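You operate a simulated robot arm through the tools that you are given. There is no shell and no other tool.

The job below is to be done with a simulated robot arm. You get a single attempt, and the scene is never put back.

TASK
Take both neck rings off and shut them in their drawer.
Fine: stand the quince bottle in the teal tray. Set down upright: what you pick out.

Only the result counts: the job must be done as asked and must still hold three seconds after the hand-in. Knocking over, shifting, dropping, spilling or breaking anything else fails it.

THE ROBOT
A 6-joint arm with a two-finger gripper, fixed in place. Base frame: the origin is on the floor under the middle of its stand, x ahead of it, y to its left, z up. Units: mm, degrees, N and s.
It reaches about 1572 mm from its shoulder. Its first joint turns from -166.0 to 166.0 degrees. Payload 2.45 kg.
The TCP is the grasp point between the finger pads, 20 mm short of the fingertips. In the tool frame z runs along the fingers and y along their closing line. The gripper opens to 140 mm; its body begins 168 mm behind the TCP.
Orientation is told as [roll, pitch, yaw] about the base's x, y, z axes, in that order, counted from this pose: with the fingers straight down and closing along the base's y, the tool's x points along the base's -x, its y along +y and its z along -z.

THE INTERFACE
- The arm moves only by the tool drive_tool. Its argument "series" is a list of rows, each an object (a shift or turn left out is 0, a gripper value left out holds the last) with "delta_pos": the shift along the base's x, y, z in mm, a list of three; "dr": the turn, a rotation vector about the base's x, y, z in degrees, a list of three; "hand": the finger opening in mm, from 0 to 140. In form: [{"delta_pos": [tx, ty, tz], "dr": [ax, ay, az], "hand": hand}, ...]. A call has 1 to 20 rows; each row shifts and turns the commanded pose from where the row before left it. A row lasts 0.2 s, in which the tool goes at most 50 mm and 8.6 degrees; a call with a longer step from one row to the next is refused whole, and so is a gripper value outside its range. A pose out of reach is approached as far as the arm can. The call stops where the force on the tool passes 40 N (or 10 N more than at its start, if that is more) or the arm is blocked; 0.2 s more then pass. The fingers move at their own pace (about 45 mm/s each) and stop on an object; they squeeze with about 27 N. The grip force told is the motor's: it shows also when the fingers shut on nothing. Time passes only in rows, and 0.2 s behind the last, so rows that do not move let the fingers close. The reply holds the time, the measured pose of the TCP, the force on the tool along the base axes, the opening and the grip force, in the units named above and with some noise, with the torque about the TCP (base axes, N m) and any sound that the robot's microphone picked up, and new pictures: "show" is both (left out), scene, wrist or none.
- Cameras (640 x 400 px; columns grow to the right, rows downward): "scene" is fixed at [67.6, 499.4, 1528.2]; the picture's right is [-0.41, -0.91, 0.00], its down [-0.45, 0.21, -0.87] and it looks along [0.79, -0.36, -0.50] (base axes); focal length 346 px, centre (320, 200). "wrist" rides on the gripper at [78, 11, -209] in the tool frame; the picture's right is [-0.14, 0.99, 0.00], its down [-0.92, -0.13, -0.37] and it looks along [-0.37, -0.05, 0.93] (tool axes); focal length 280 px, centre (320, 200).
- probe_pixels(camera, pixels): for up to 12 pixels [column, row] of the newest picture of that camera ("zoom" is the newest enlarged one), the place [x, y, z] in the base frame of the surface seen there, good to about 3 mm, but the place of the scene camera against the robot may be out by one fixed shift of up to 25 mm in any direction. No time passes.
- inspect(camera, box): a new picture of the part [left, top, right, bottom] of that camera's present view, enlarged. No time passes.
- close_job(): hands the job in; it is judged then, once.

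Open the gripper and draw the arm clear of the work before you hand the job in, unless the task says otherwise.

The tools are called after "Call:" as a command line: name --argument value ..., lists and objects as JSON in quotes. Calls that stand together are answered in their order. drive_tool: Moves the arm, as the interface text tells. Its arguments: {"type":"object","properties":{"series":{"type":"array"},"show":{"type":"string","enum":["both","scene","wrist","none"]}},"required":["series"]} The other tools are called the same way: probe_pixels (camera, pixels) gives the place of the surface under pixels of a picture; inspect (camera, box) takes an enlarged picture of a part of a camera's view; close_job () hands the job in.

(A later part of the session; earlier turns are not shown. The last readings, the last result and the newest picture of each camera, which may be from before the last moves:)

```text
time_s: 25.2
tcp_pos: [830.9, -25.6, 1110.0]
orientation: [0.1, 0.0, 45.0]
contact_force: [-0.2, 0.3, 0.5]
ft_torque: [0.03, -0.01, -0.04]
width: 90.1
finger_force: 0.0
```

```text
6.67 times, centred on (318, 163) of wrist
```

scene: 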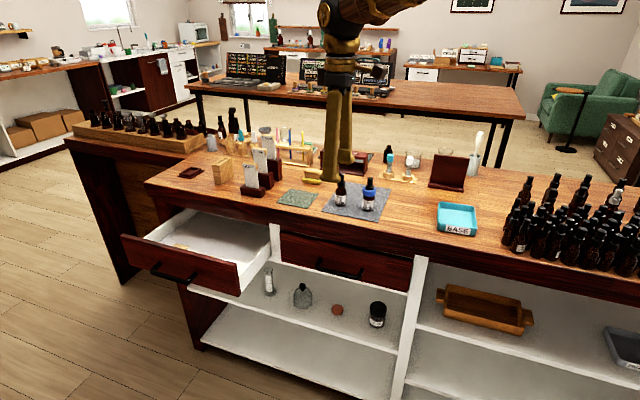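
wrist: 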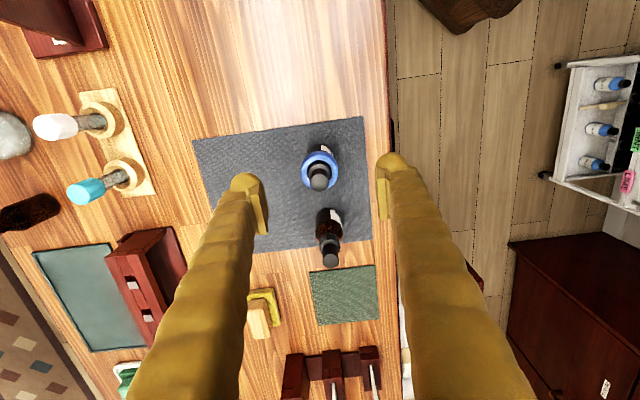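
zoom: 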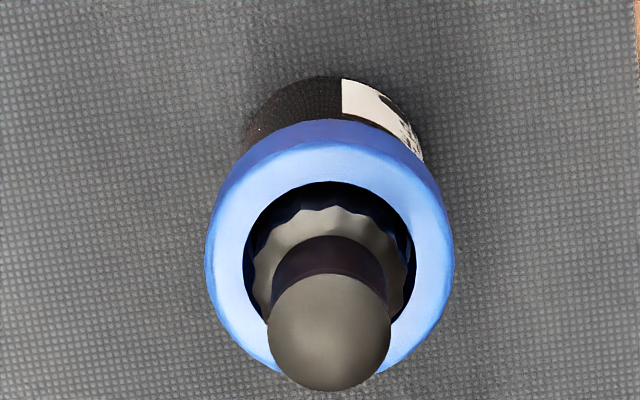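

The blue ring's centre is at zoom (330,258), slightly right/below where the copal ring was when aligned. I probe its rim and cap for the needed correction.

Call:
probe_pixels --camera "zoom" --pixels '[[211, 258], [448, 258], [330, 330], [282, 330], [378, 330], [330, 160], [225, 200], [435, 200], [240, 320], [420, 320]]'

Call:
drive_tool --series '[{"delta_pos": [0, 0, 0]}]' --show "none"

Call:
drive_tool --series '[{"delta_pos": [0, 0, 0]}]' --show "none"

```text
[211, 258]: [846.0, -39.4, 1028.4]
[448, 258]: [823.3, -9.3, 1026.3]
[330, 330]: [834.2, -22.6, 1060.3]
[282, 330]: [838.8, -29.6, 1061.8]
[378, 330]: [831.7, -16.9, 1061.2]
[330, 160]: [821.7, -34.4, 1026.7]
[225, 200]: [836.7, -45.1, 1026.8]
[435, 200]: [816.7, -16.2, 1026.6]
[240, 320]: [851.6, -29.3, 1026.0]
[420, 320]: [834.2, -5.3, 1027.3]
```

```text
time_s: 25.6
tcp_pos: [830.7, -26.7, 1111.1]
orientation: [-0.1, 0.0, 45.1]
contact_force: [-0.9, 0.3, -0.7]
ft_torque: [0.01, -0.02, 0.02]
width: 90.1
finger_force: 0.0
```

```text
time_s: 26.0
tcp_pos: [831.6, -26.0, 1111.0]
orientation: [0.0, 0.0, 45.0]
contact_force: [-0.2, 0.5, 0.3]
ft_torque: [0.01, 0.0, -0.02]
width: 89.8
finger_force: 0.1
```

Averaged TCP is (831.1,-26.1,1110.8), so the ring is about 4 mm further along the bottle line with the closing axis nearly aligned. I shift (2.9,2.9), descend to z≈1025 and part-close to 50 mm.

Call:
drive_tool --series '[{"delta_pos": [2.9, 2.9, 0]}, {"delta_pos": [0, 0, -25]}, {"delta_pos": [0, 0, -25]}, {"delta_pos": [0, 0, -21]}, {"delta_pos": [0, 0, -15]}, {"delta_pos": [0, 0, 0], "hand": 64}, {"hand": 54}, {"hand": 50}, {"hand": 50}]' --show "wrist"

Call:
inspect --camera "wrist" --box '[272, 140, 372, 230]'

```text
time_s: 28.0
tcp_pos: [834.7, -22.3, 1026.6]
orientation: [0.1, 0.0, 45.0]
contact_force: [-0.7, -0.3, 0.5]
ft_torque: [-0.01, 0.01, 0.02]
width: 50.2
finger_force: 0.0
```

wrist: 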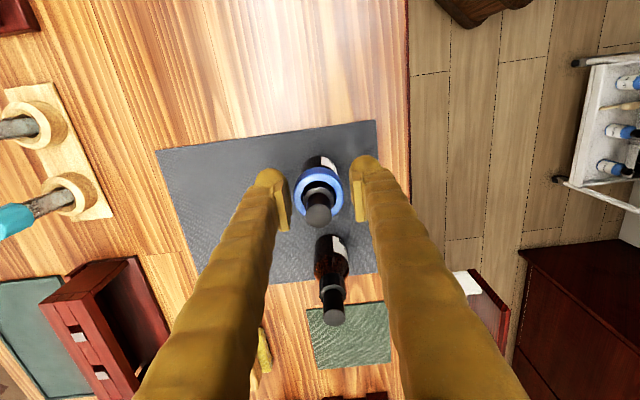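

```text
4.44 times, centred on (322, 185) of wrist
```

zoom: 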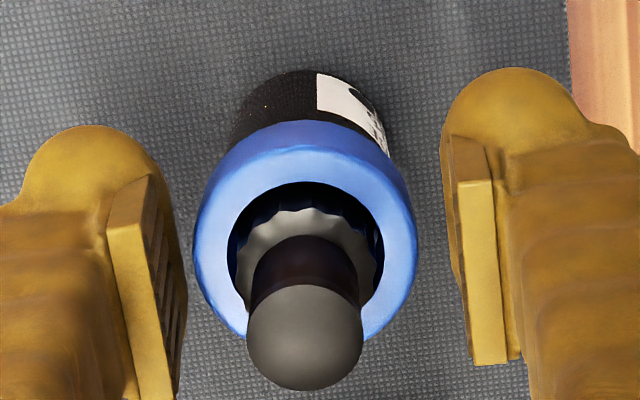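

Aligned ring centre would be at zoom col ~311; it's at ~305, i.e. about 1 mm to the left. I shift (0.8,-0.8) and close on the ring.

Call:
drive_tool --series '[{"delta_pos": [0.8, -0.8, 0]}, {"hand": 44}, {"hand": 41}, {"hand": 38}, {"hand": 34}, {"hand": 30}, {"hand": 30}]' --show "wrist"

Call:
inspect --camera "wrist" --box '[272, 140, 372, 230]'

```text
time_s: 29.6
tcp_pos: [835.5, -24.7, 1025.5]
orientation: [0.1, 0.0, 44.9]
contact_force: [-0.5, -0.4, 4.6]
ft_torque: [0.01, -0.03, -0.01]
width: 40.2
finger_force: 27.1
```

wrist: 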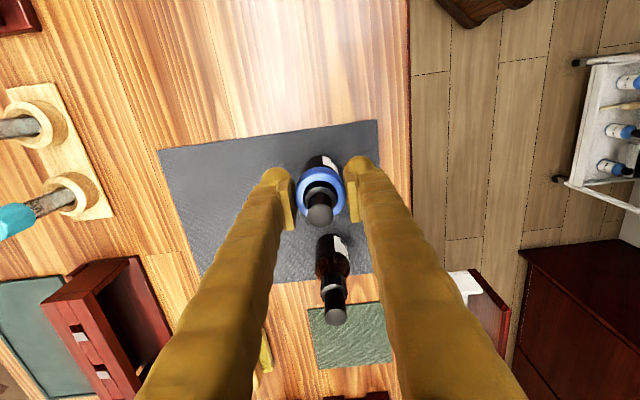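

```text
4.44 times, centred on (322, 185) of wrist
```

zoom: 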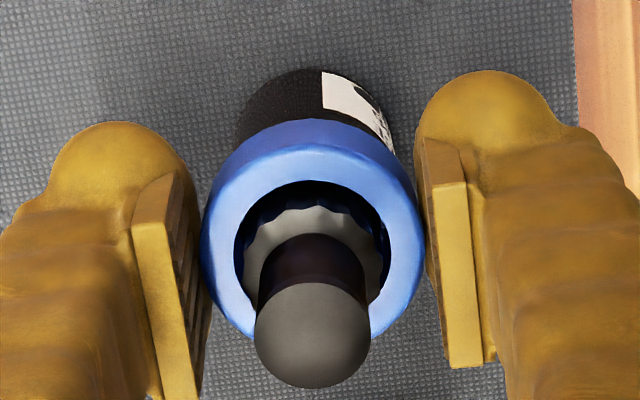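

Grip is at 40.2 mm with a small 4.6 N upward reading; ring looks level. I lift slowly in small steps and check that the bottle stays.

Call:
drive_tool --series '[{"delta_pos": [0, 0, 2]}, {"delta_pos": [0, 0, 3]}, {"delta_pos": [0, 0, 4]}, {"delta_pos": [0, 0, 6]}, {"delta_pos": [0, 0, 0]}]' --show "wrist"

Call:
inspect --camera "wrist" --box '[272, 130, 372, 230]'

Call:
inspect --camera "scene" --box '[310, 160, 410, 222]'

```text
time_s: 30.8
tcp_pos: [835.3, -23.5, 1040.6]
orientation: [0.0, 0.0, 45.1]
contact_force: [-0.3, 0.4, 0.5]
ft_torque: [0.03, -0.01, -0.01]
width: 40.3
finger_force: 27.2
```

wrist: 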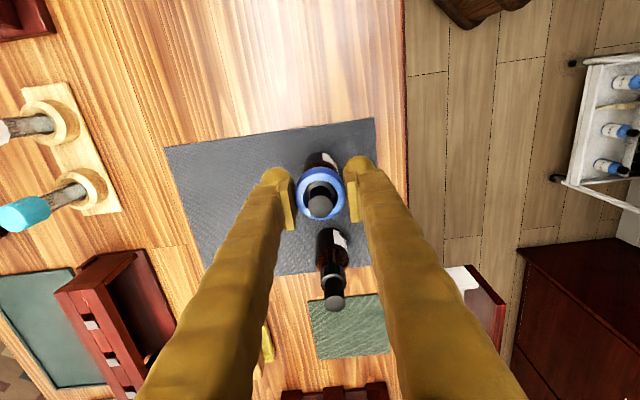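

```text
4.00 times, centred on (322, 180) of wrist
```

zoom: 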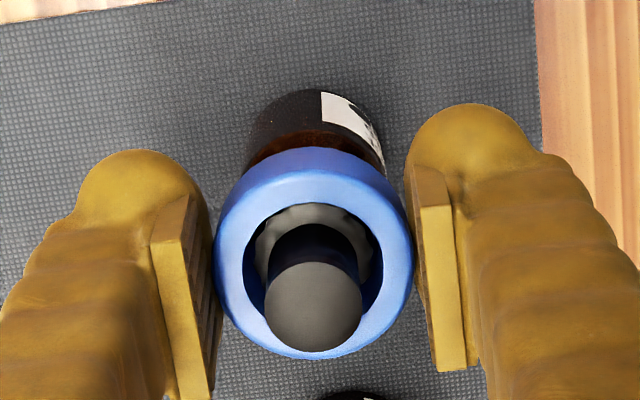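

```text
6.40 times, centred on (360, 191) of scene
```

zoom: 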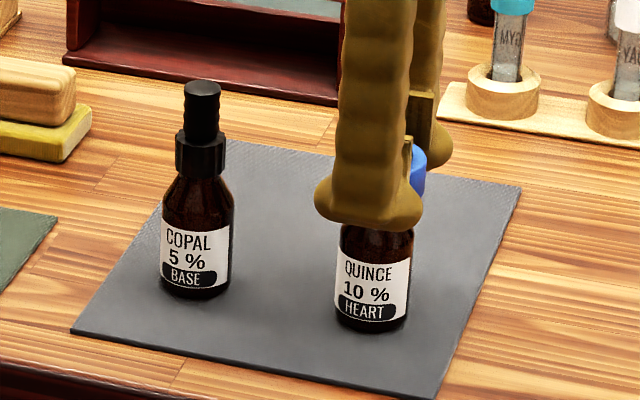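

The blue ring lifts cleanly while both bottles stand still. I lift it clear of the cap to z≈1150.

Call:
drive_tool --series '[{"delta_pos": [0, 0, 10]}, {"delta_pos": [0, 0, 10]}, {"delta_pos": [0, 0, 12]}, {"delta_pos": [0, 0, 15]}, {"delta_pos": [0, 0, 20]}, {"delta_pos": [0, 0, 43]}, {"delta_pos": [0, 0, 0]}]' --show "wrist"

Call:
inspect --camera "scene" --box '[310, 130, 410, 222]'

```text
time_s: 32.4
tcp_pos: [833.4, -23.8, 1151.0]
orientation: [-0.1, -0.1, 45.0]
contact_force: [-0.3, -0.1, -0.2]
ft_torque: [0.02, 0.0, -0.02]
width: 39.9
finger_force: 26.5
```

wrist: 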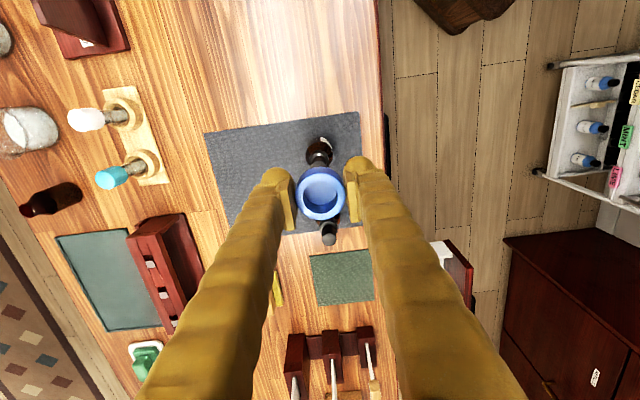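

```text
4.35 times, centred on (360, 176) of scene
```

zoom: 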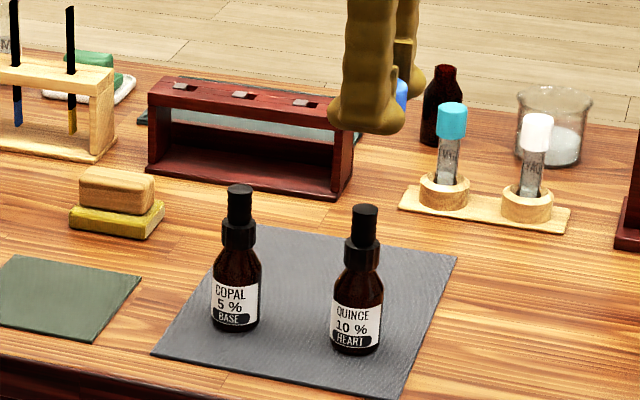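

Both bottles are bare and standing. I carry the blue ring out past the front edge and along to above the right half of the drawer.

Call:
drive_tool --series '[{"delta_pos": [-28.3, 28.3, 0]}, {"delta_pos": [-28.3, 28.3, 0]}, {"delta_pos": [-28.3, 28.3, 0]}, {"delta_pos": [-28.3, 28.3, 0]}, {"delta_pos": [-28.3, 28.3, 0]}, {"delta_pos": [32, 32, 0]}, {"delta_pos": [32, 32, 0]}, {"delta_pos": [32, 32, 0]}, {"delta_pos": [32, 32, 0]}, {"delta_pos": [32, 32, 0]}, {"delta_pos": [32, 32, 0]}, {"delta_pos": [32, 32, 0]}, {"delta_pos": [32, 32, 0]}, {"delta_pos": [32, 32, 0]}, {"delta_pos": [0, 0, 0]}]' --show "both"

```text
time_s: 35.6
tcp_pos: [983.0, 405.9, 1153.2]
orientation: [0.0, 0.0, 45.0]
contact_force: [-0.1, 0.0, -0.5]
ft_torque: [0.01, 0.02, 0.02]
width: 40.1
finger_force: 27.0
```

scene: 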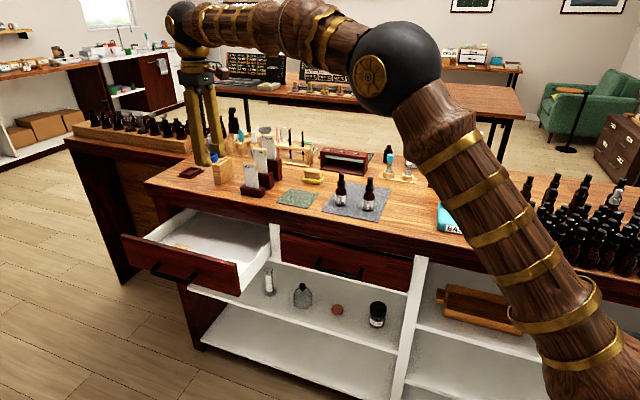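
wrist: 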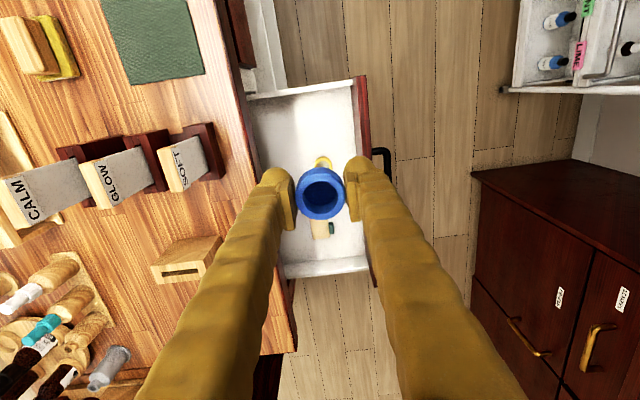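

Positioned above the drawer's right part; the yellow ring is at (322,162) beyond mine. I descend to z≈790.

Call:
drive_tool --series '[{"delta_pos": [0, 0, -40]}, {"delta_pos": [0, 0, -45]}, {"delta_pos": [0, 0, -45]}, {"delta_pos": [0, 0, -45]}, {"delta_pos": [0, 0, -45]}, {"delta_pos": [0, 0, -45]}, {"delta_pos": [0, 0, -40]}, {"delta_pos": [0, 0, -35]}, {"delta_pos": [0, 0, -21]}, {"delta_pos": [0, 0, 0]}]' --show "both"

```text
time_s: 37.8
tcp_pos: [981.7, 406.7, 789.3]
orientation: [0.1, 0.0, 45.1]
contact_force: [-0.4, -0.3, -1.5]
ft_torque: [0.02, 0.0, 0.03]
width: 39.0
finger_force: 26.9
```

scene: 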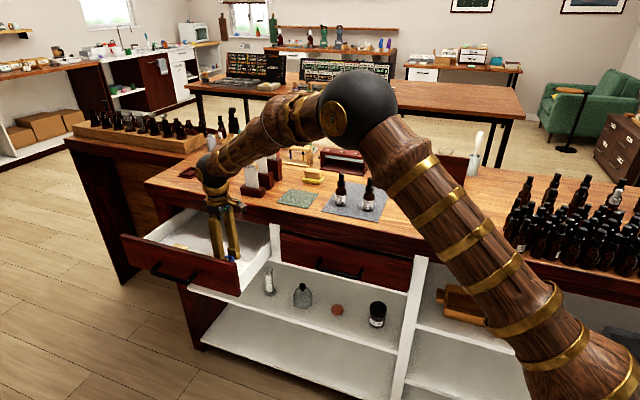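
wrist: 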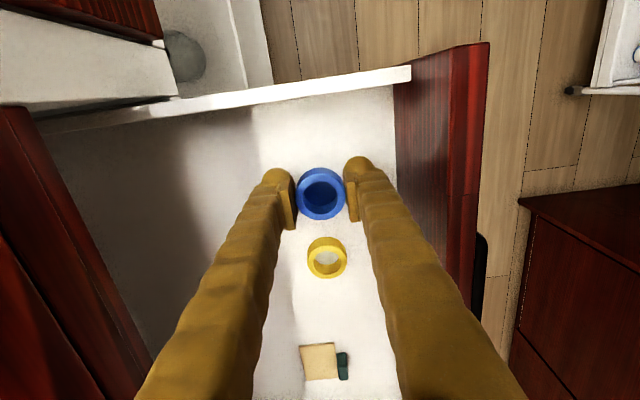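

Clear of the side wall, the yellow ring and the front. I lower the remaining ~24 mm.

Call:
drive_tool --series '[{"delta_pos": [0, 0, -10]}, {"delta_pos": [0, 0, -8]}, {"delta_pos": [0, 0, -4]}, {"delta_pos": [0, 0, -2]}, {"delta_pos": [0, 0, 0]}, {"delta_pos": [0, 0, 0]}]' --show "wrist"

Call:
inspect --camera "wrist" --box '[260, 130, 380, 240]'

```text
time_s: 39.2
tcp_pos: [982.2, 405.4, 766.1]
orientation: [-0.1, 0.0, 45.0]
contact_force: [-0.1, -0.1, -0.2]
ft_torque: [-0.02, -0.02, 0.02]
width: 39.4
finger_force: 27.2
```

wrist: 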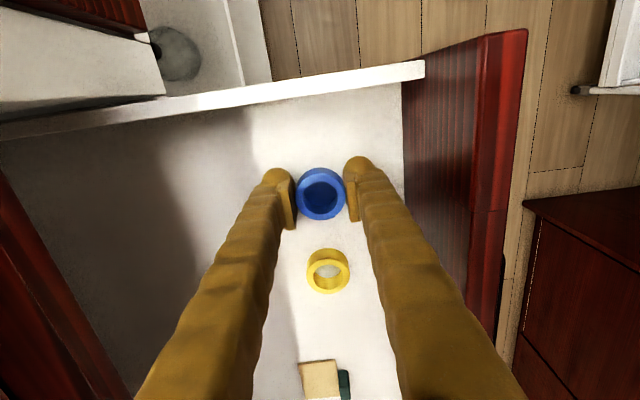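

```text
3.64 times, centred on (320, 185) of wrist
```

zoom: 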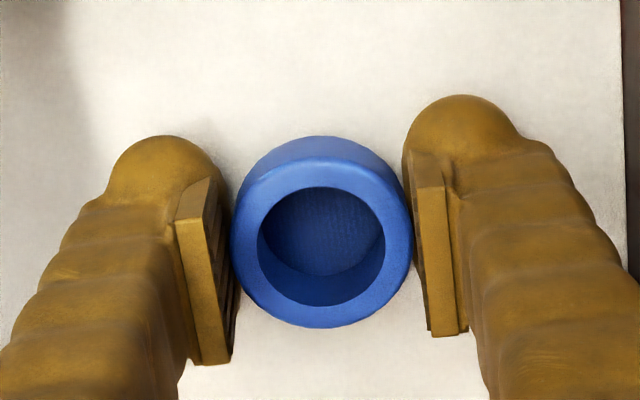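

Same height as the first placement and no contact force. I lower 1.5 mm more and release, opening to 62 mm.

Call:
drive_tool --series '[{"delta_pos": [0, 0, -1.5]}, {"delta_pos": [0, 0, 0]}, {"hand": 44}, {"hand": 48}, {"hand": 56}, {"hand": 62}, {"hand": 62}]' --show "wrist"

Call:
probe_pixels --camera "scene" --pixels '[[151, 262], [193, 276], [151, 267], [193, 281], [172, 272], [140, 240], [190, 254], [230, 268], [235, 285], [128, 255], [200, 268], [165, 252]]'

```text
time_s: 40.8
tcp_pos: [982.7, 406.7, 764.8]
orientation: [0.0, 0.0, 45.1]
contact_force: [0.0, -0.4, -0.2]
ft_torque: [0.0, 0.05, 0.0]
width: 62.2
finger_force: 0.2
```

wrist: 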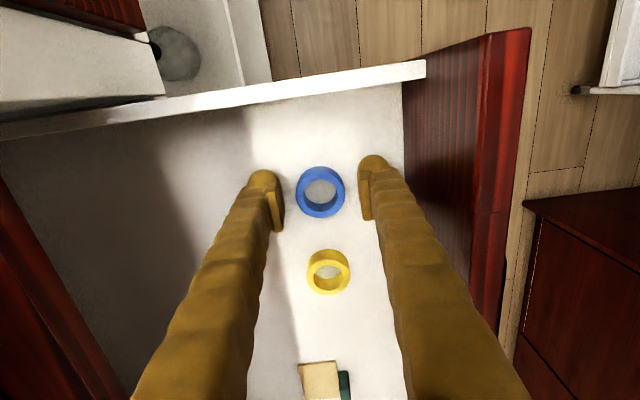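

```text
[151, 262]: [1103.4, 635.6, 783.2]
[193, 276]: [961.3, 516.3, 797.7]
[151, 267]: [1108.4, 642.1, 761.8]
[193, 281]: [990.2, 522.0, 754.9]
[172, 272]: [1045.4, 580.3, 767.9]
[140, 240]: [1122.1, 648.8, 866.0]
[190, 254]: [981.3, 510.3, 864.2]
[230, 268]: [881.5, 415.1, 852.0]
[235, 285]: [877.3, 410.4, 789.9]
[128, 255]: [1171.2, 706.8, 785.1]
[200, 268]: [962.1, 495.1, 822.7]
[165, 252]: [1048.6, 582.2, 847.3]
```

Both rings lie flat in the drawer. I rise straight out with the fingers closing afterwards, then back away in front of the drawer (outward direction) to plan the push.

Call:
drive_tool --series '[{"delta_pos": [0, 0, 20]}, {"delta_pos": [0, 0, 40]}, {"delta_pos": [0, 0, 45]}, {"delta_pos": [0, 0, 45]}, {"delta_pos": [0, 0, 45]}, {"delta_pos": [0, 0, 45]}, {"delta_pos": [0, 0, 20]}, {"delta_pos": [-30, 30, 0], "hand": 0}, {"delta_pos": [-30, 30, 0]}, {"delta_pos": [-30, 30, 0]}, {"delta_pos": [-30, 30, 0]}, {"delta_pos": [-30, 30, 0]}, {"delta_pos": [0, 0, 0]}]' --show "both"

Call:
probe_pixels --camera "scene" --pixels '[[165, 277], [160, 274], [180, 281], [188, 283], [160, 264], [194, 277], [152, 270], [170, 250], [190, 256], [160, 290], [200, 290], [150, 245]]'

```text
time_s: 43.6
tcp_pos: [833.2, 554.5, 1024.2]
orientation: [0.0, -0.1, 44.9]
contact_force: [-0.8, 0.1, -1.0]
ft_torque: [0.01, 0.01, 0.0]
width: 0.1
finger_force: 27.0
```

scene: 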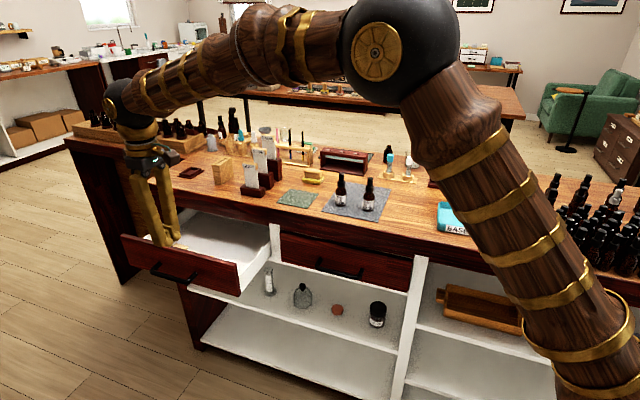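
wrist: 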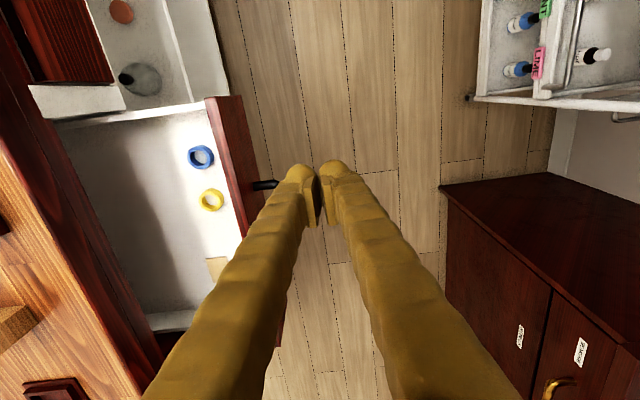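

```text
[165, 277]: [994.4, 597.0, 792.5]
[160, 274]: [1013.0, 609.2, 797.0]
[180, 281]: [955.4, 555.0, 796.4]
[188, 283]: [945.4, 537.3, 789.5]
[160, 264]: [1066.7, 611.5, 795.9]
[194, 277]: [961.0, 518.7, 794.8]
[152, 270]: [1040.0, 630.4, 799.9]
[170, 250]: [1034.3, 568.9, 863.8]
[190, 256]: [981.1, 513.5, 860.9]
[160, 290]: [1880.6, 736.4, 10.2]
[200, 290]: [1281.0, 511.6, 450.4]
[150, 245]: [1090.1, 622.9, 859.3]
```

The handle bar reads ~49 mm proud at z≈785 and spans u≈1036–1170, so I'll push on the panel beside/above it at u≈1000, z≈830, with the closed fingers tilted 40° toward the drawer so the gripper body stays off the table. First I tilt here in free space.

Call:
drive_tool --series '[{"dr": [-5.657, -5.657, 0]}, {"dr": [-5.657, -5.657, 0]}, {"dr": [-5.657, -5.657, 0]}, {"dr": [-5.657, -5.657, 0]}, {"dr": [-5.657, -5.657, 0]}, {"delta_pos": [13.4, 13.4, 0]}, {"delta_pos": [0, 0, -45]}, {"delta_pos": [0, 0, -45]}, {"delta_pos": [0, 0, -45]}, {"delta_pos": [0, 0, -40]}, {"delta_pos": [0, 0, -14]}, {"delta_pos": [0, 0, 0]}]' --show "both"

```text
time_s: 46.2
tcp_pos: [845.1, 569.0, 834.4]
orientation: [-40.0, -0.1, 44.9]
contact_force: [-0.2, -0.7, -0.2]
ft_torque: [0.0, 0.01, -0.01]
width: 0.0
finger_force: 26.8
```

scene: 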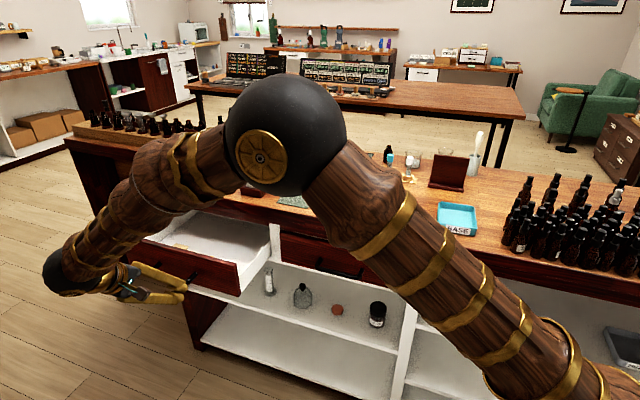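
wrist: 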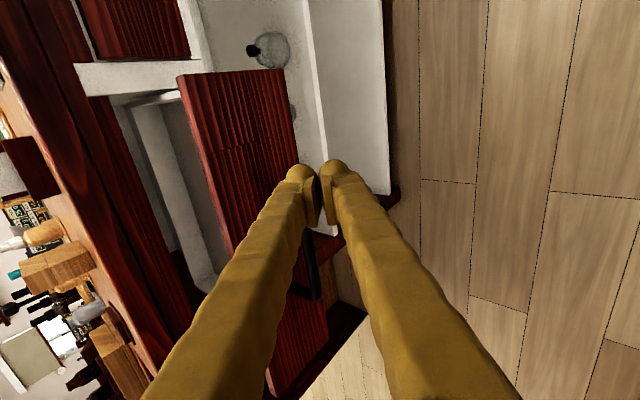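

The tilt is right (roll −40), fingers pointing at the panel right of the handle. I probe the panel and handle in the wrist picture to get the gap in the robot frame.

Call:
probe_pixels --camera "wrist" --pixels '[[240, 150], [250, 180], [230, 110], [197, 120], [205, 160], [310, 270], [300, 288], [280, 100], [220, 190], [310, 180]]'

```text
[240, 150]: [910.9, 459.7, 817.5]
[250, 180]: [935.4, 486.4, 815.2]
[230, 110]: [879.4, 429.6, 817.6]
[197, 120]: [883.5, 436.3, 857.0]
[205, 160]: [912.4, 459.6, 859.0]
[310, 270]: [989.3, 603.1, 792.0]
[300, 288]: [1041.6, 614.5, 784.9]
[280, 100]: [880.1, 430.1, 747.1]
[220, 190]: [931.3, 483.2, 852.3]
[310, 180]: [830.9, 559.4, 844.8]
```

Panel face is at n≈-318 and my TCP at -195. I advance to just short of it, then ease into contact.

Call:
drive_tool --series '[{"delta_pos": [28, -28, 0]}, {"delta_pos": [27, -27, 0]}, {"delta_pos": [7, -7, 0]}, {"delta_pos": [7, -7, 0]}, {"delta_pos": [7, -7, 0]}, {"delta_pos": [0, 0, 0]}]' --show "both"

```text
time_s: 47.6
tcp_pos: [922.1, 493.4, 835.6]
orientation: [-40.1, 0.0, 45.1]
contact_force: [-0.7, 0.7, 0.6]
ft_torque: [0.0, 0.0, 0.02]
width: 0.0
finger_force: 27.1
```

scene: 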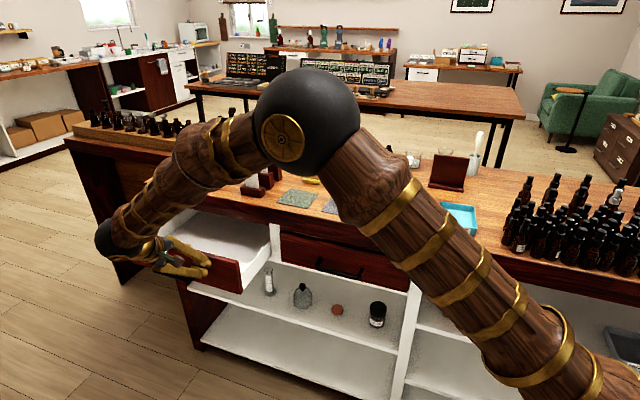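
wrist: 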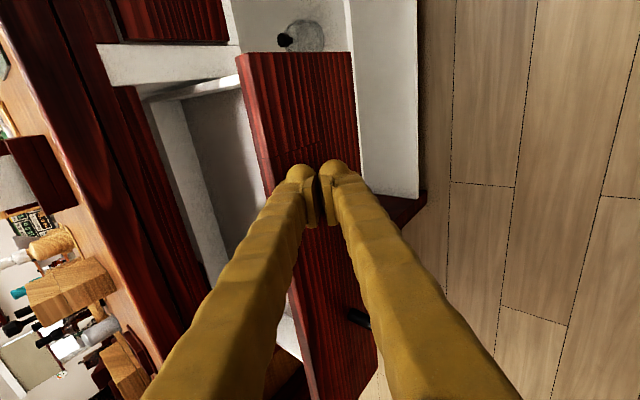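

TCP is at n≈-303 with almost no force yet. I continue the push in steady 12 mm rows and watch the force and whether the panel moves.

Call:
drive_tool --series '[{"delta_pos": [7, -7, 0]}, {"delta_pos": [8, -8, 0]}, {"delta_pos": [9, -9, 0]}, {"delta_pos": [10, -10, 0]}, {"delta_pos": [0, 0, 0]}]' --show "both"

Call:
probe_pixels --camera "wrist" --pixels '[[300, 120], [290, 90], [320, 250]]'

```text
time_s: 48.8
tcp_pos: [955.2, 460.9, 834.5]
orientation: [-39.9, 0.0, 45.0]
contact_force: [0.7, 0.3, -0.3]
ft_torque: [-0.01, 0.0, 0.01]
width: 0.0
finger_force: 27.1
```

scene: 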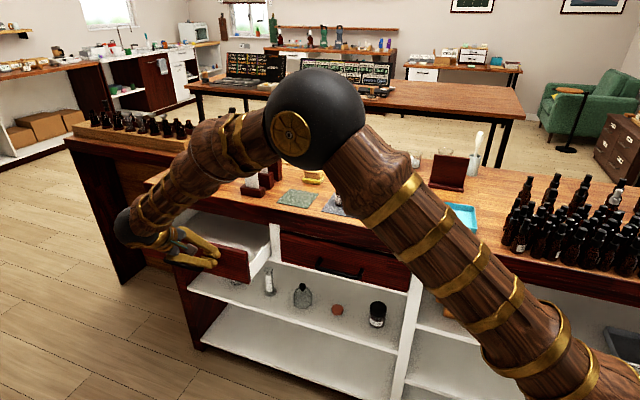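
wrist: 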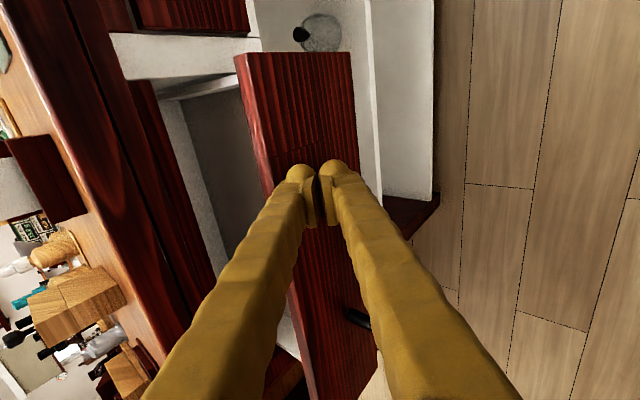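

```text
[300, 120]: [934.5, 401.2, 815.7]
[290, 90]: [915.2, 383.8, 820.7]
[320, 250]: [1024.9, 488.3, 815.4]
```

The panel moved from n≈-318 to ≈-377 with the push, low force. I keep pushing in even 14 mm rows, toward about -500, then slow.

Call:
drive_tool --series '[{"delta_pos": [9, -9, 0]}, {"delta_pos": [10, -10, 0]}, {"delta_pos": [10, -10, 0]}, {"delta_pos": [10, -10, 0]}, {"delta_pos": [10, -10, 0]}, {"delta_pos": [10, -10, 0]}, {"delta_pos": [10, -10, 0]}, {"delta_pos": [8, -8, 0]}, {"delta_pos": [6, -6, 0]}, {"delta_pos": [0, 0, 0]}]' --show "both"

Call:
probe_pixels --camera "wrist" --pixels '[[300, 120], [290, 90], [320, 250]]'

```text
time_s: 51.0
tcp_pos: [1039.0, 375.8, 836.8]
orientation: [-40.1, 0.1, 45.0]
contact_force: [-0.1, 1.0, 0.6]
ft_torque: [0.0, 0.02, 0.0]
width: 0.0
finger_force: 26.7
```

scene: 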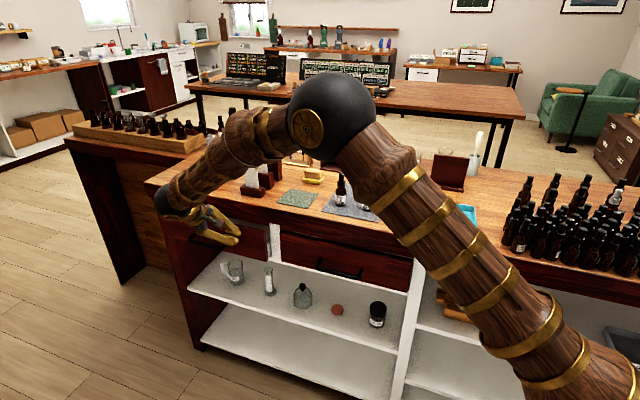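
wrist: 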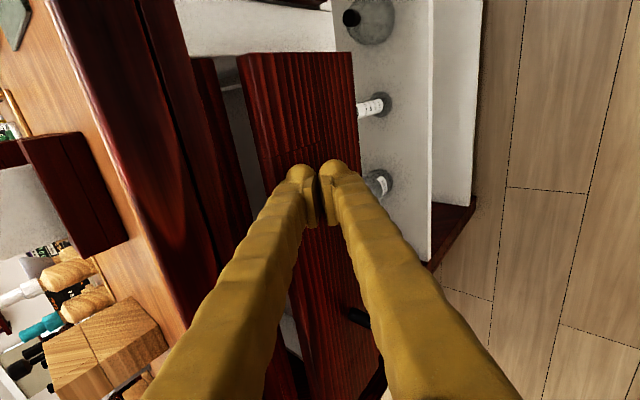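

```text
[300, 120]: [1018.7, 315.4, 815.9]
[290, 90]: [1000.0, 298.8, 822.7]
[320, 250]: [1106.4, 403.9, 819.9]
```

Panel now at n≈-497, about 20 mm from flush with the neighbouring drawer front. I push on slowly in 3–4 mm rows until it meets its stop.

Call:
drive_tool --series '[{"delta_pos": [3, -3, 0]}, {"delta_pos": [3, -3, 0]}, {"delta_pos": [3, -3, 0]}, {"delta_pos": [2, -2, 0]}, {"delta_pos": [2, -2, 0]}, {"delta_pos": [1, -1, 0]}, {"delta_pos": [1, -1, 0]}, {"delta_pos": [0, 0, 0]}]' --show "both"

Call:
probe_pixels --camera "wrist" --pixels '[[300, 120], [290, 90], [320, 250], [250, 30], [290, 20]]'

```text
time_s: 52.8
tcp_pos: [1052.9, 361.3, 835.8]
orientation: [-40.0, 0.0, 45.0]
contact_force: [-1.3, 1.9, 0.0]
ft_torque: [0.05, 0.01, 0.04]
width: 0.0
finger_force: 26.7
```

scene: 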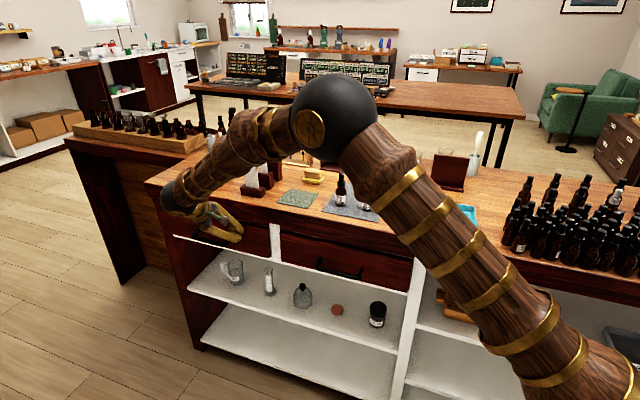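
wrist: 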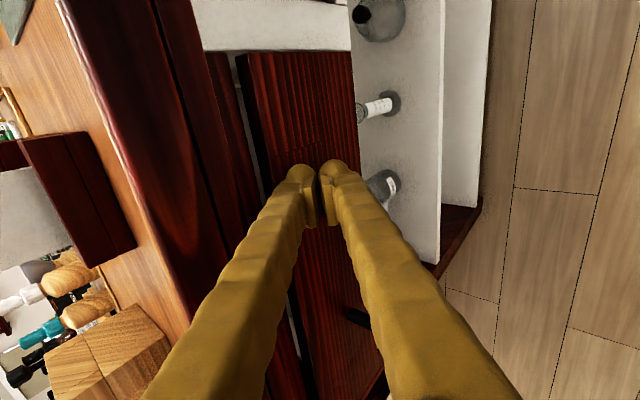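

```text
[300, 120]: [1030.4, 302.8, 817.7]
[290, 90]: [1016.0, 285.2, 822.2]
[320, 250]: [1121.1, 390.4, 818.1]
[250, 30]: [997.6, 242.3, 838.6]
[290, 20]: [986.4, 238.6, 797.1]
```

Panel at n≈-516, the divider post at about -530; the force is still just ~2 N, so it may not be at its stop. I push a few more mm in 1.5–2 mm rows.

Call:
drive_tool --series '[{"delta_pos": [1, -1, 0]}, {"delta_pos": [1, -1, 0]}, {"delta_pos": [1, -1, 0]}, {"delta_pos": [1, -1, 0]}, {"delta_pos": [0, 0, 0]}]' --show "wrist"

Call:
probe_pixels --camera "wrist" --pixels '[[300, 120], [290, 90], [320, 250], [250, 30], [290, 20]]'

```text
time_s: 53.6
tcp_pos: [1055.1, 360.0, 835.5]
orientation: [-40.0, 0.0, 45.0]
contact_force: [-4.4, 2.9, 1.4]
ft_torque: [-0.05, -0.04, -0.02]
width: 0.1
finger_force: 27.2
stopped in row 4: the force on the tool passed its limit at 44 N (the readings are from after the stop); the commanded pose is now the measured one
```

wrist: 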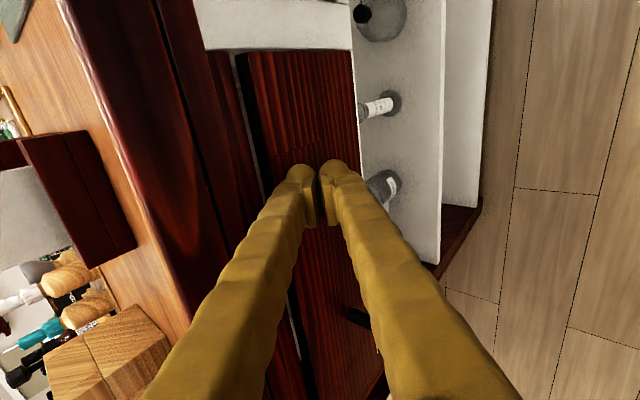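

```text
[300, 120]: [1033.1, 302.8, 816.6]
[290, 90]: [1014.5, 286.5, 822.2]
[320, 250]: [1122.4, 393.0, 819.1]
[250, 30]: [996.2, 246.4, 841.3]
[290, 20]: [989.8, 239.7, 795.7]
```

The drawer reached its stop (44 N spike, panel at n≈-516 flush like its neighbour). I back straight off 200 mm, rise and look to confirm it stayed shut.

Call:
drive_tool --series '[{"delta_pos": [-3, 3, 0]}, {"delta_pos": [-10, 10, 0]}, {"delta_pos": [-25, 25, 0]}, {"delta_pos": [-30, 30, 0]}, {"delta_pos": [-30, 30, 0]}, {"delta_pos": [-30, 30, 0]}, {"delta_pos": [-30, 30, 0]}, {"delta_pos": [0, 0, 40]}, {"delta_pos": [0, 0, 45]}, {"delta_pos": [0, 0, 45]}, {"delta_pos": [0, 0, 45]}, {"delta_pos": [0, 0, 45], "dr": [5.657, 5.657, 0]}, {"delta_pos": [0, 0, 45], "dr": [5.657, 5.657, 0]}, {"delta_pos": [0, 0, 35], "dr": [5.657, 5.657, 0]}, {"dr": [5.657, 5.657, 0]}, {"dr": [5.657, 5.657, 0]}, {"delta_pos": [0, 0, 0]}]' --show "both"

Call:
inspect --camera "scene" --box '[130, 180, 430, 320]'

```text
time_s: 57.2
tcp_pos: [898.7, 517.1, 1135.7]
orientation: [0.2, 0.0, 45.1]
contact_force: [-0.4, -0.3, -0.2]
ft_torque: [-0.01, 0.02, 0.01]
width: 0.1
finger_force: 27.1
```

scene: 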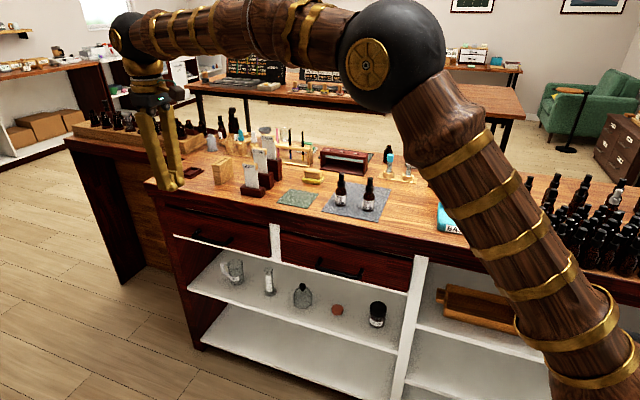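
wrist: 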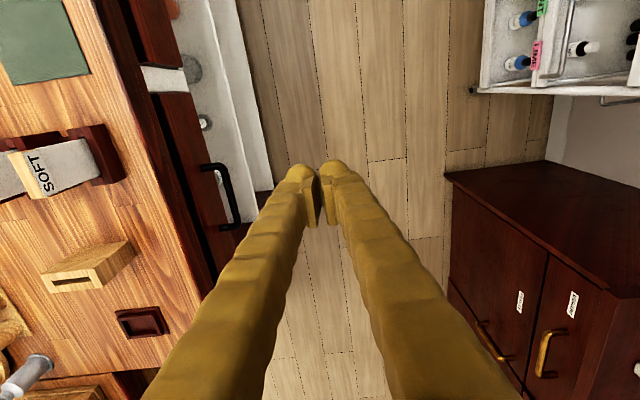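

```text
2.13 times, centred on (280, 250) of scene
```

zoom: 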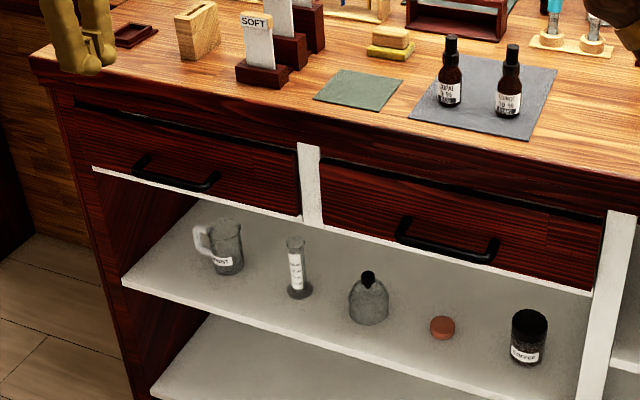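

The left drawer looks shut like its neighbour. I verify by probing both fronts and the post in the scene picture.

Call:
probe_pixels --camera "scene" --pixels '[[210, 238], [250, 245], [255, 235], [270, 240], [300, 252], [340, 262], [385, 272], [190, 228], [275, 250], [370, 252]]'

```text
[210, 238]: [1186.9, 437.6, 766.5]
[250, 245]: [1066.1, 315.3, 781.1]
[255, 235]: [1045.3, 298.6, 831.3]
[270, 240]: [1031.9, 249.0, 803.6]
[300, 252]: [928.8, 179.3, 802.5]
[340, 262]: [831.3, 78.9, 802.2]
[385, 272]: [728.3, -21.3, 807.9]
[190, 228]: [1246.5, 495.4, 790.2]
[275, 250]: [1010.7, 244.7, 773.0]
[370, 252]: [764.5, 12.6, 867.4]
```

Both fronts are at the same plane (n≈-530 scene), so the drawer is fully shut. Now I travel back out front, along and in over the quince bottle at z≈1135, opening the fingers to 80 mm.

Call:
drive_tool --series '[{"delta_pos": [-30.3, -30.3, 0], "hand": 80}, {"delta_pos": [-30.3, -30.3, 0]}, {"delta_pos": [-30.3, -30.3, 0]}, {"delta_pos": [-30.3, -30.3, 0]}, {"delta_pos": [-30.3, -30.3, 0]}, {"delta_pos": [-30.3, -30.3, 0]}, {"delta_pos": [-30.3, -30.3, 0]}, {"delta_pos": [-30.3, -30.3, 0]}, {"delta_pos": [-30.3, -30.3, 0]}, {"delta_pos": [-30.3, -30.3, 0]}, {"delta_pos": [29.8, -29.8, 0]}, {"delta_pos": [29.8, -29.8, 0]}, {"delta_pos": [29.8, -29.8, 0]}, {"delta_pos": [29.8, -29.8, 0]}, {"delta_pos": [29.8, -29.8, 0]}, {"delta_pos": [29.8, -29.8, 0]}, {"delta_pos": [29.8, -29.8, 0]}, {"delta_pos": [29.8, -29.8, 0]}, {"delta_pos": [0, 0, 0]}]' --show "both"

Call:
inspect --camera "wrist" --box '[270, 100, 370, 200]'

Call:
inspect --camera "scene" --box '[330, 170, 400, 216]'

```text
time_s: 61.2
tcp_pos: [833.5, -23.5, 1136.0]
orientation: [0.1, 0.0, 45.1]
contact_force: [-0.5, 0.7, 0.7]
ft_torque: [0.02, -0.02, 0.01]
width: 79.9
finger_force: 0.0
```

scene: 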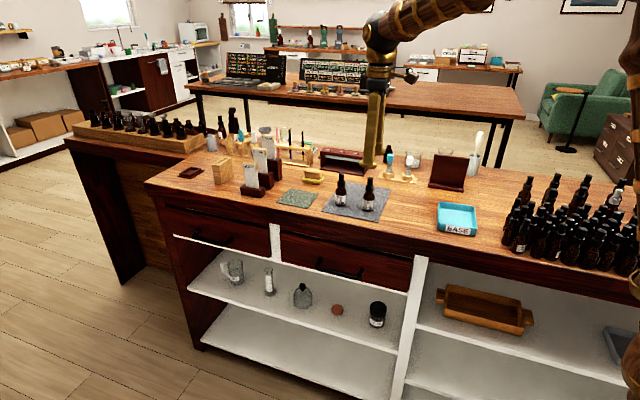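
wrist: 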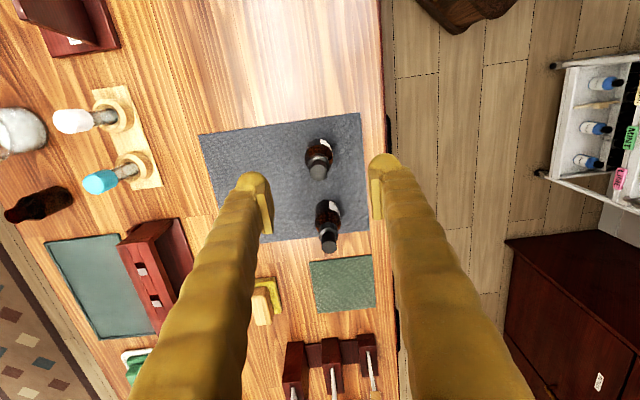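

```text
4.00 times, centred on (320, 150) of wrist
```

zoom: 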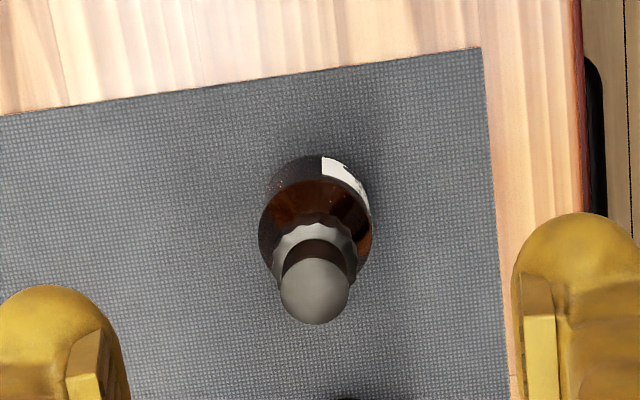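

```text
8.70 times, centred on (365, 193) of scene
```

zoom: 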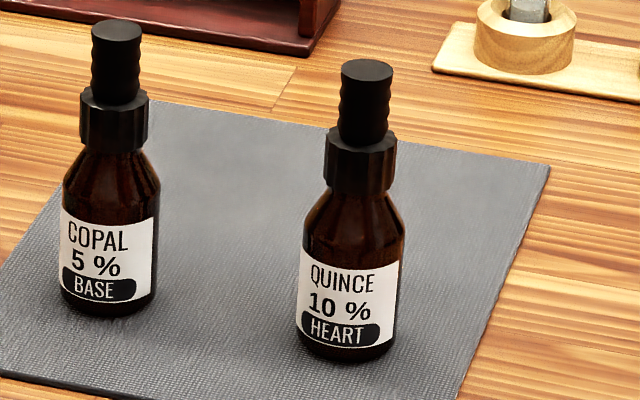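

The bare quince bottle shows at zoom (315,250). I probe its cap and body sides, plus copal's cap, for precise alignment before descending.

Call:
probe_pixels --camera "wrist" --pixels '[[319, 172], [312, 171], [326, 172], [306, 158], [332, 158], [329, 246], [318, 143]]'

Call:
drive_tool --series '[{"delta_pos": [0, 0, 0]}]' --show "none"

Call:
drive_tool --series '[{"delta_pos": [0, 0, 0]}]' --show "none"

```text
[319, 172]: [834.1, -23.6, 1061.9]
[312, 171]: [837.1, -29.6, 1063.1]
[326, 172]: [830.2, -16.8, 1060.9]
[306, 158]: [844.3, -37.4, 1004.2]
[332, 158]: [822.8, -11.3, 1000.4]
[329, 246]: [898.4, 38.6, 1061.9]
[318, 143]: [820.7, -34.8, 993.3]
```

```text
time_s: 61.6
tcp_pos: [833.6, -23.0, 1134.5]
orientation: [0.1, 0.0, 45.0]
contact_force: [-0.5, 0.4, -0.6]
ft_torque: [0.04, 0.01, 0.02]
width: 79.6
finger_force: 0.1
```

```text
time_s: 62.0
tcp_pos: [832.8, -23.1, 1136.3]
orientation: [0.1, 0.1, 45.0]
contact_force: [0.0, -0.5, -0.6]
ft_torque: [0.0, -0.02, 0.04]
width: 79.9
finger_force: 0.0
```

TCP averages (833.3,-23.2), bottle about (834,-24): nearly exact. I shift (0.7,-0.7), descend to z≈988 around the body and part-close to 46 mm to check centring.

Call:
drive_tool --series '[{"delta_pos": [0.7, -0.7, 0]}, {"delta_pos": [0, 0, -30]}, {"delta_pos": [0, 0, -35]}, {"delta_pos": [0, 0, -35]}, {"delta_pos": [0, 0, -28]}, {"delta_pos": [0, 0, -20]}, {"delta_pos": [0, 0, 0], "hand": 60}, {"hand": 50}, {"hand": 46}, {"hand": 46}]' --show "wrist"

Call:
inspect --camera "wrist" --box '[272, 140, 372, 230]'

Call:
inspect --camera "scene" --box '[320, 160, 410, 222]'

```text
time_s: 64.2
tcp_pos: [832.5, -24.6, 986.1]
orientation: [0.1, -0.1, 45.0]
contact_force: [-0.7, 0.5, 0.2]
ft_torque: [0.03, -0.02, 0.05]
width: 45.9
finger_force: 0.0
```

wrist: 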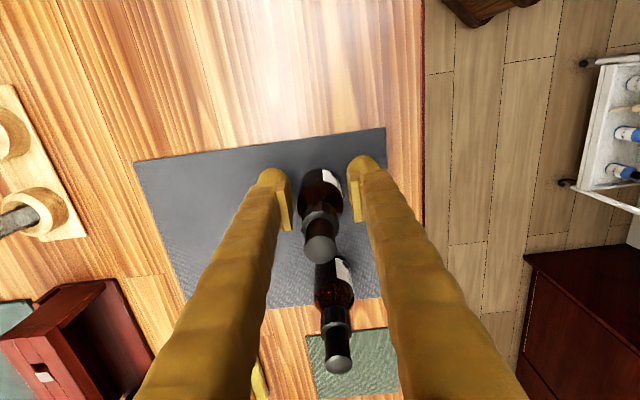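

```text
4.44 times, centred on (322, 185) of wrist
```

zoom: 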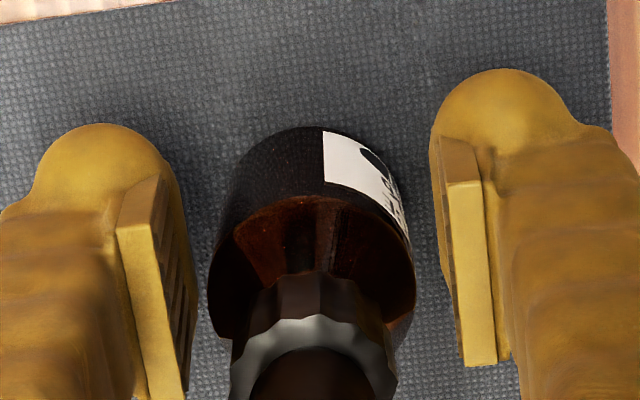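

```text
6.45 times, centred on (365, 191) of scene
```

zoom: 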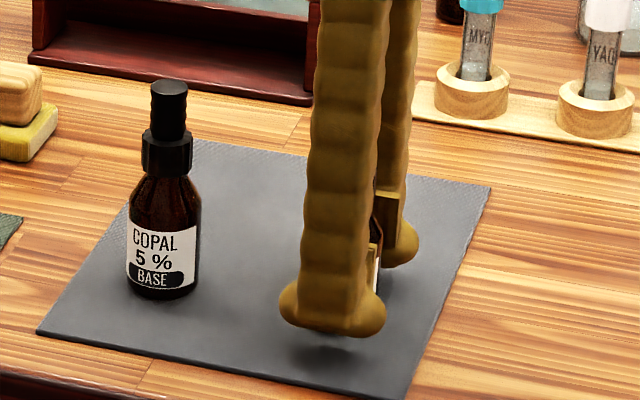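

The bottle body is centred (edges 207/415 in the zoom, gripper axis at ~311). I close to grip it.

Call:
drive_tool --series '[{"hand": 42}, {"hand": 39}, {"hand": 36}, {"hand": 32}, {"hand": 26}, {"hand": 26}]' --show "wrist"

Call:
drive_tool --series '[{"delta_pos": [0, 0, 3]}, {"delta_pos": [0, 0, 5]}, {"delta_pos": [0, 0, 7]}, {"delta_pos": [0, 0, 0]}]' --show "both"

Call:
inspect --camera "scene" --box '[320, 160, 410, 222]'

```text
time_s: 65.6
tcp_pos: [832.4, -25.8, 985.9]
orientation: [0.1, 0.0, 44.9]
contact_force: [-0.1, -0.4, 1.1]
ft_torque: [0.02, 0.01, 0.07]
width: 34.4
finger_force: 27.5
```

wrist: 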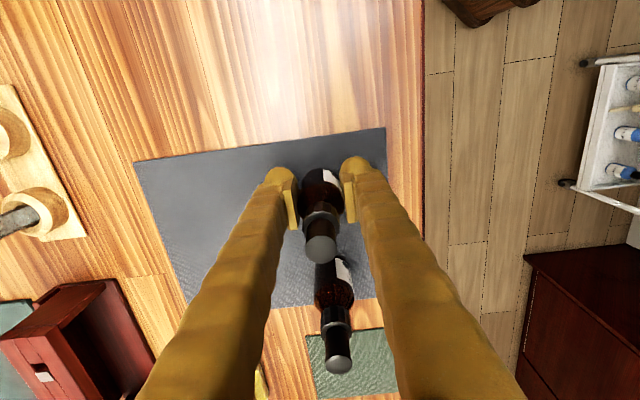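

```text
time_s: 66.6
tcp_pos: [833.9, -25.2, 1001.9]
orientation: [0.1, 0.0, 45.0]
contact_force: [0.2, -1.0, -0.7]
ft_torque: [0.03, 0.0, 0.01]
width: 34.0
finger_force: 26.7
```

scene: 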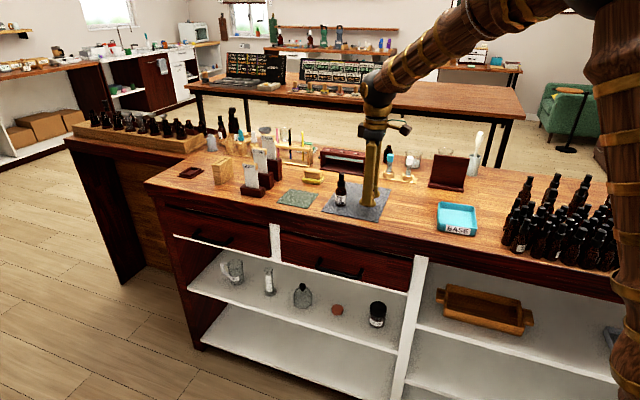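
wrist: 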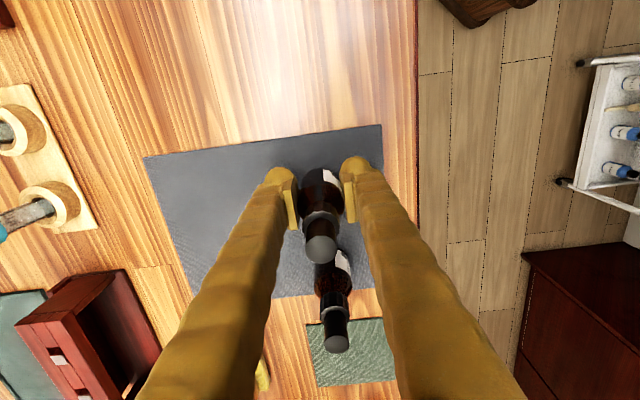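

```text
6.45 times, centred on (365, 191) of scene
```

zoom: 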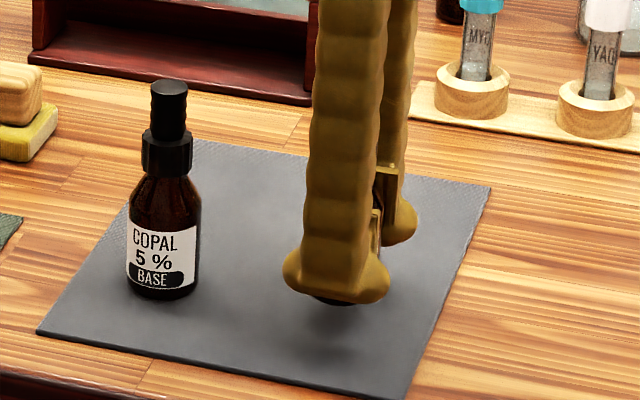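

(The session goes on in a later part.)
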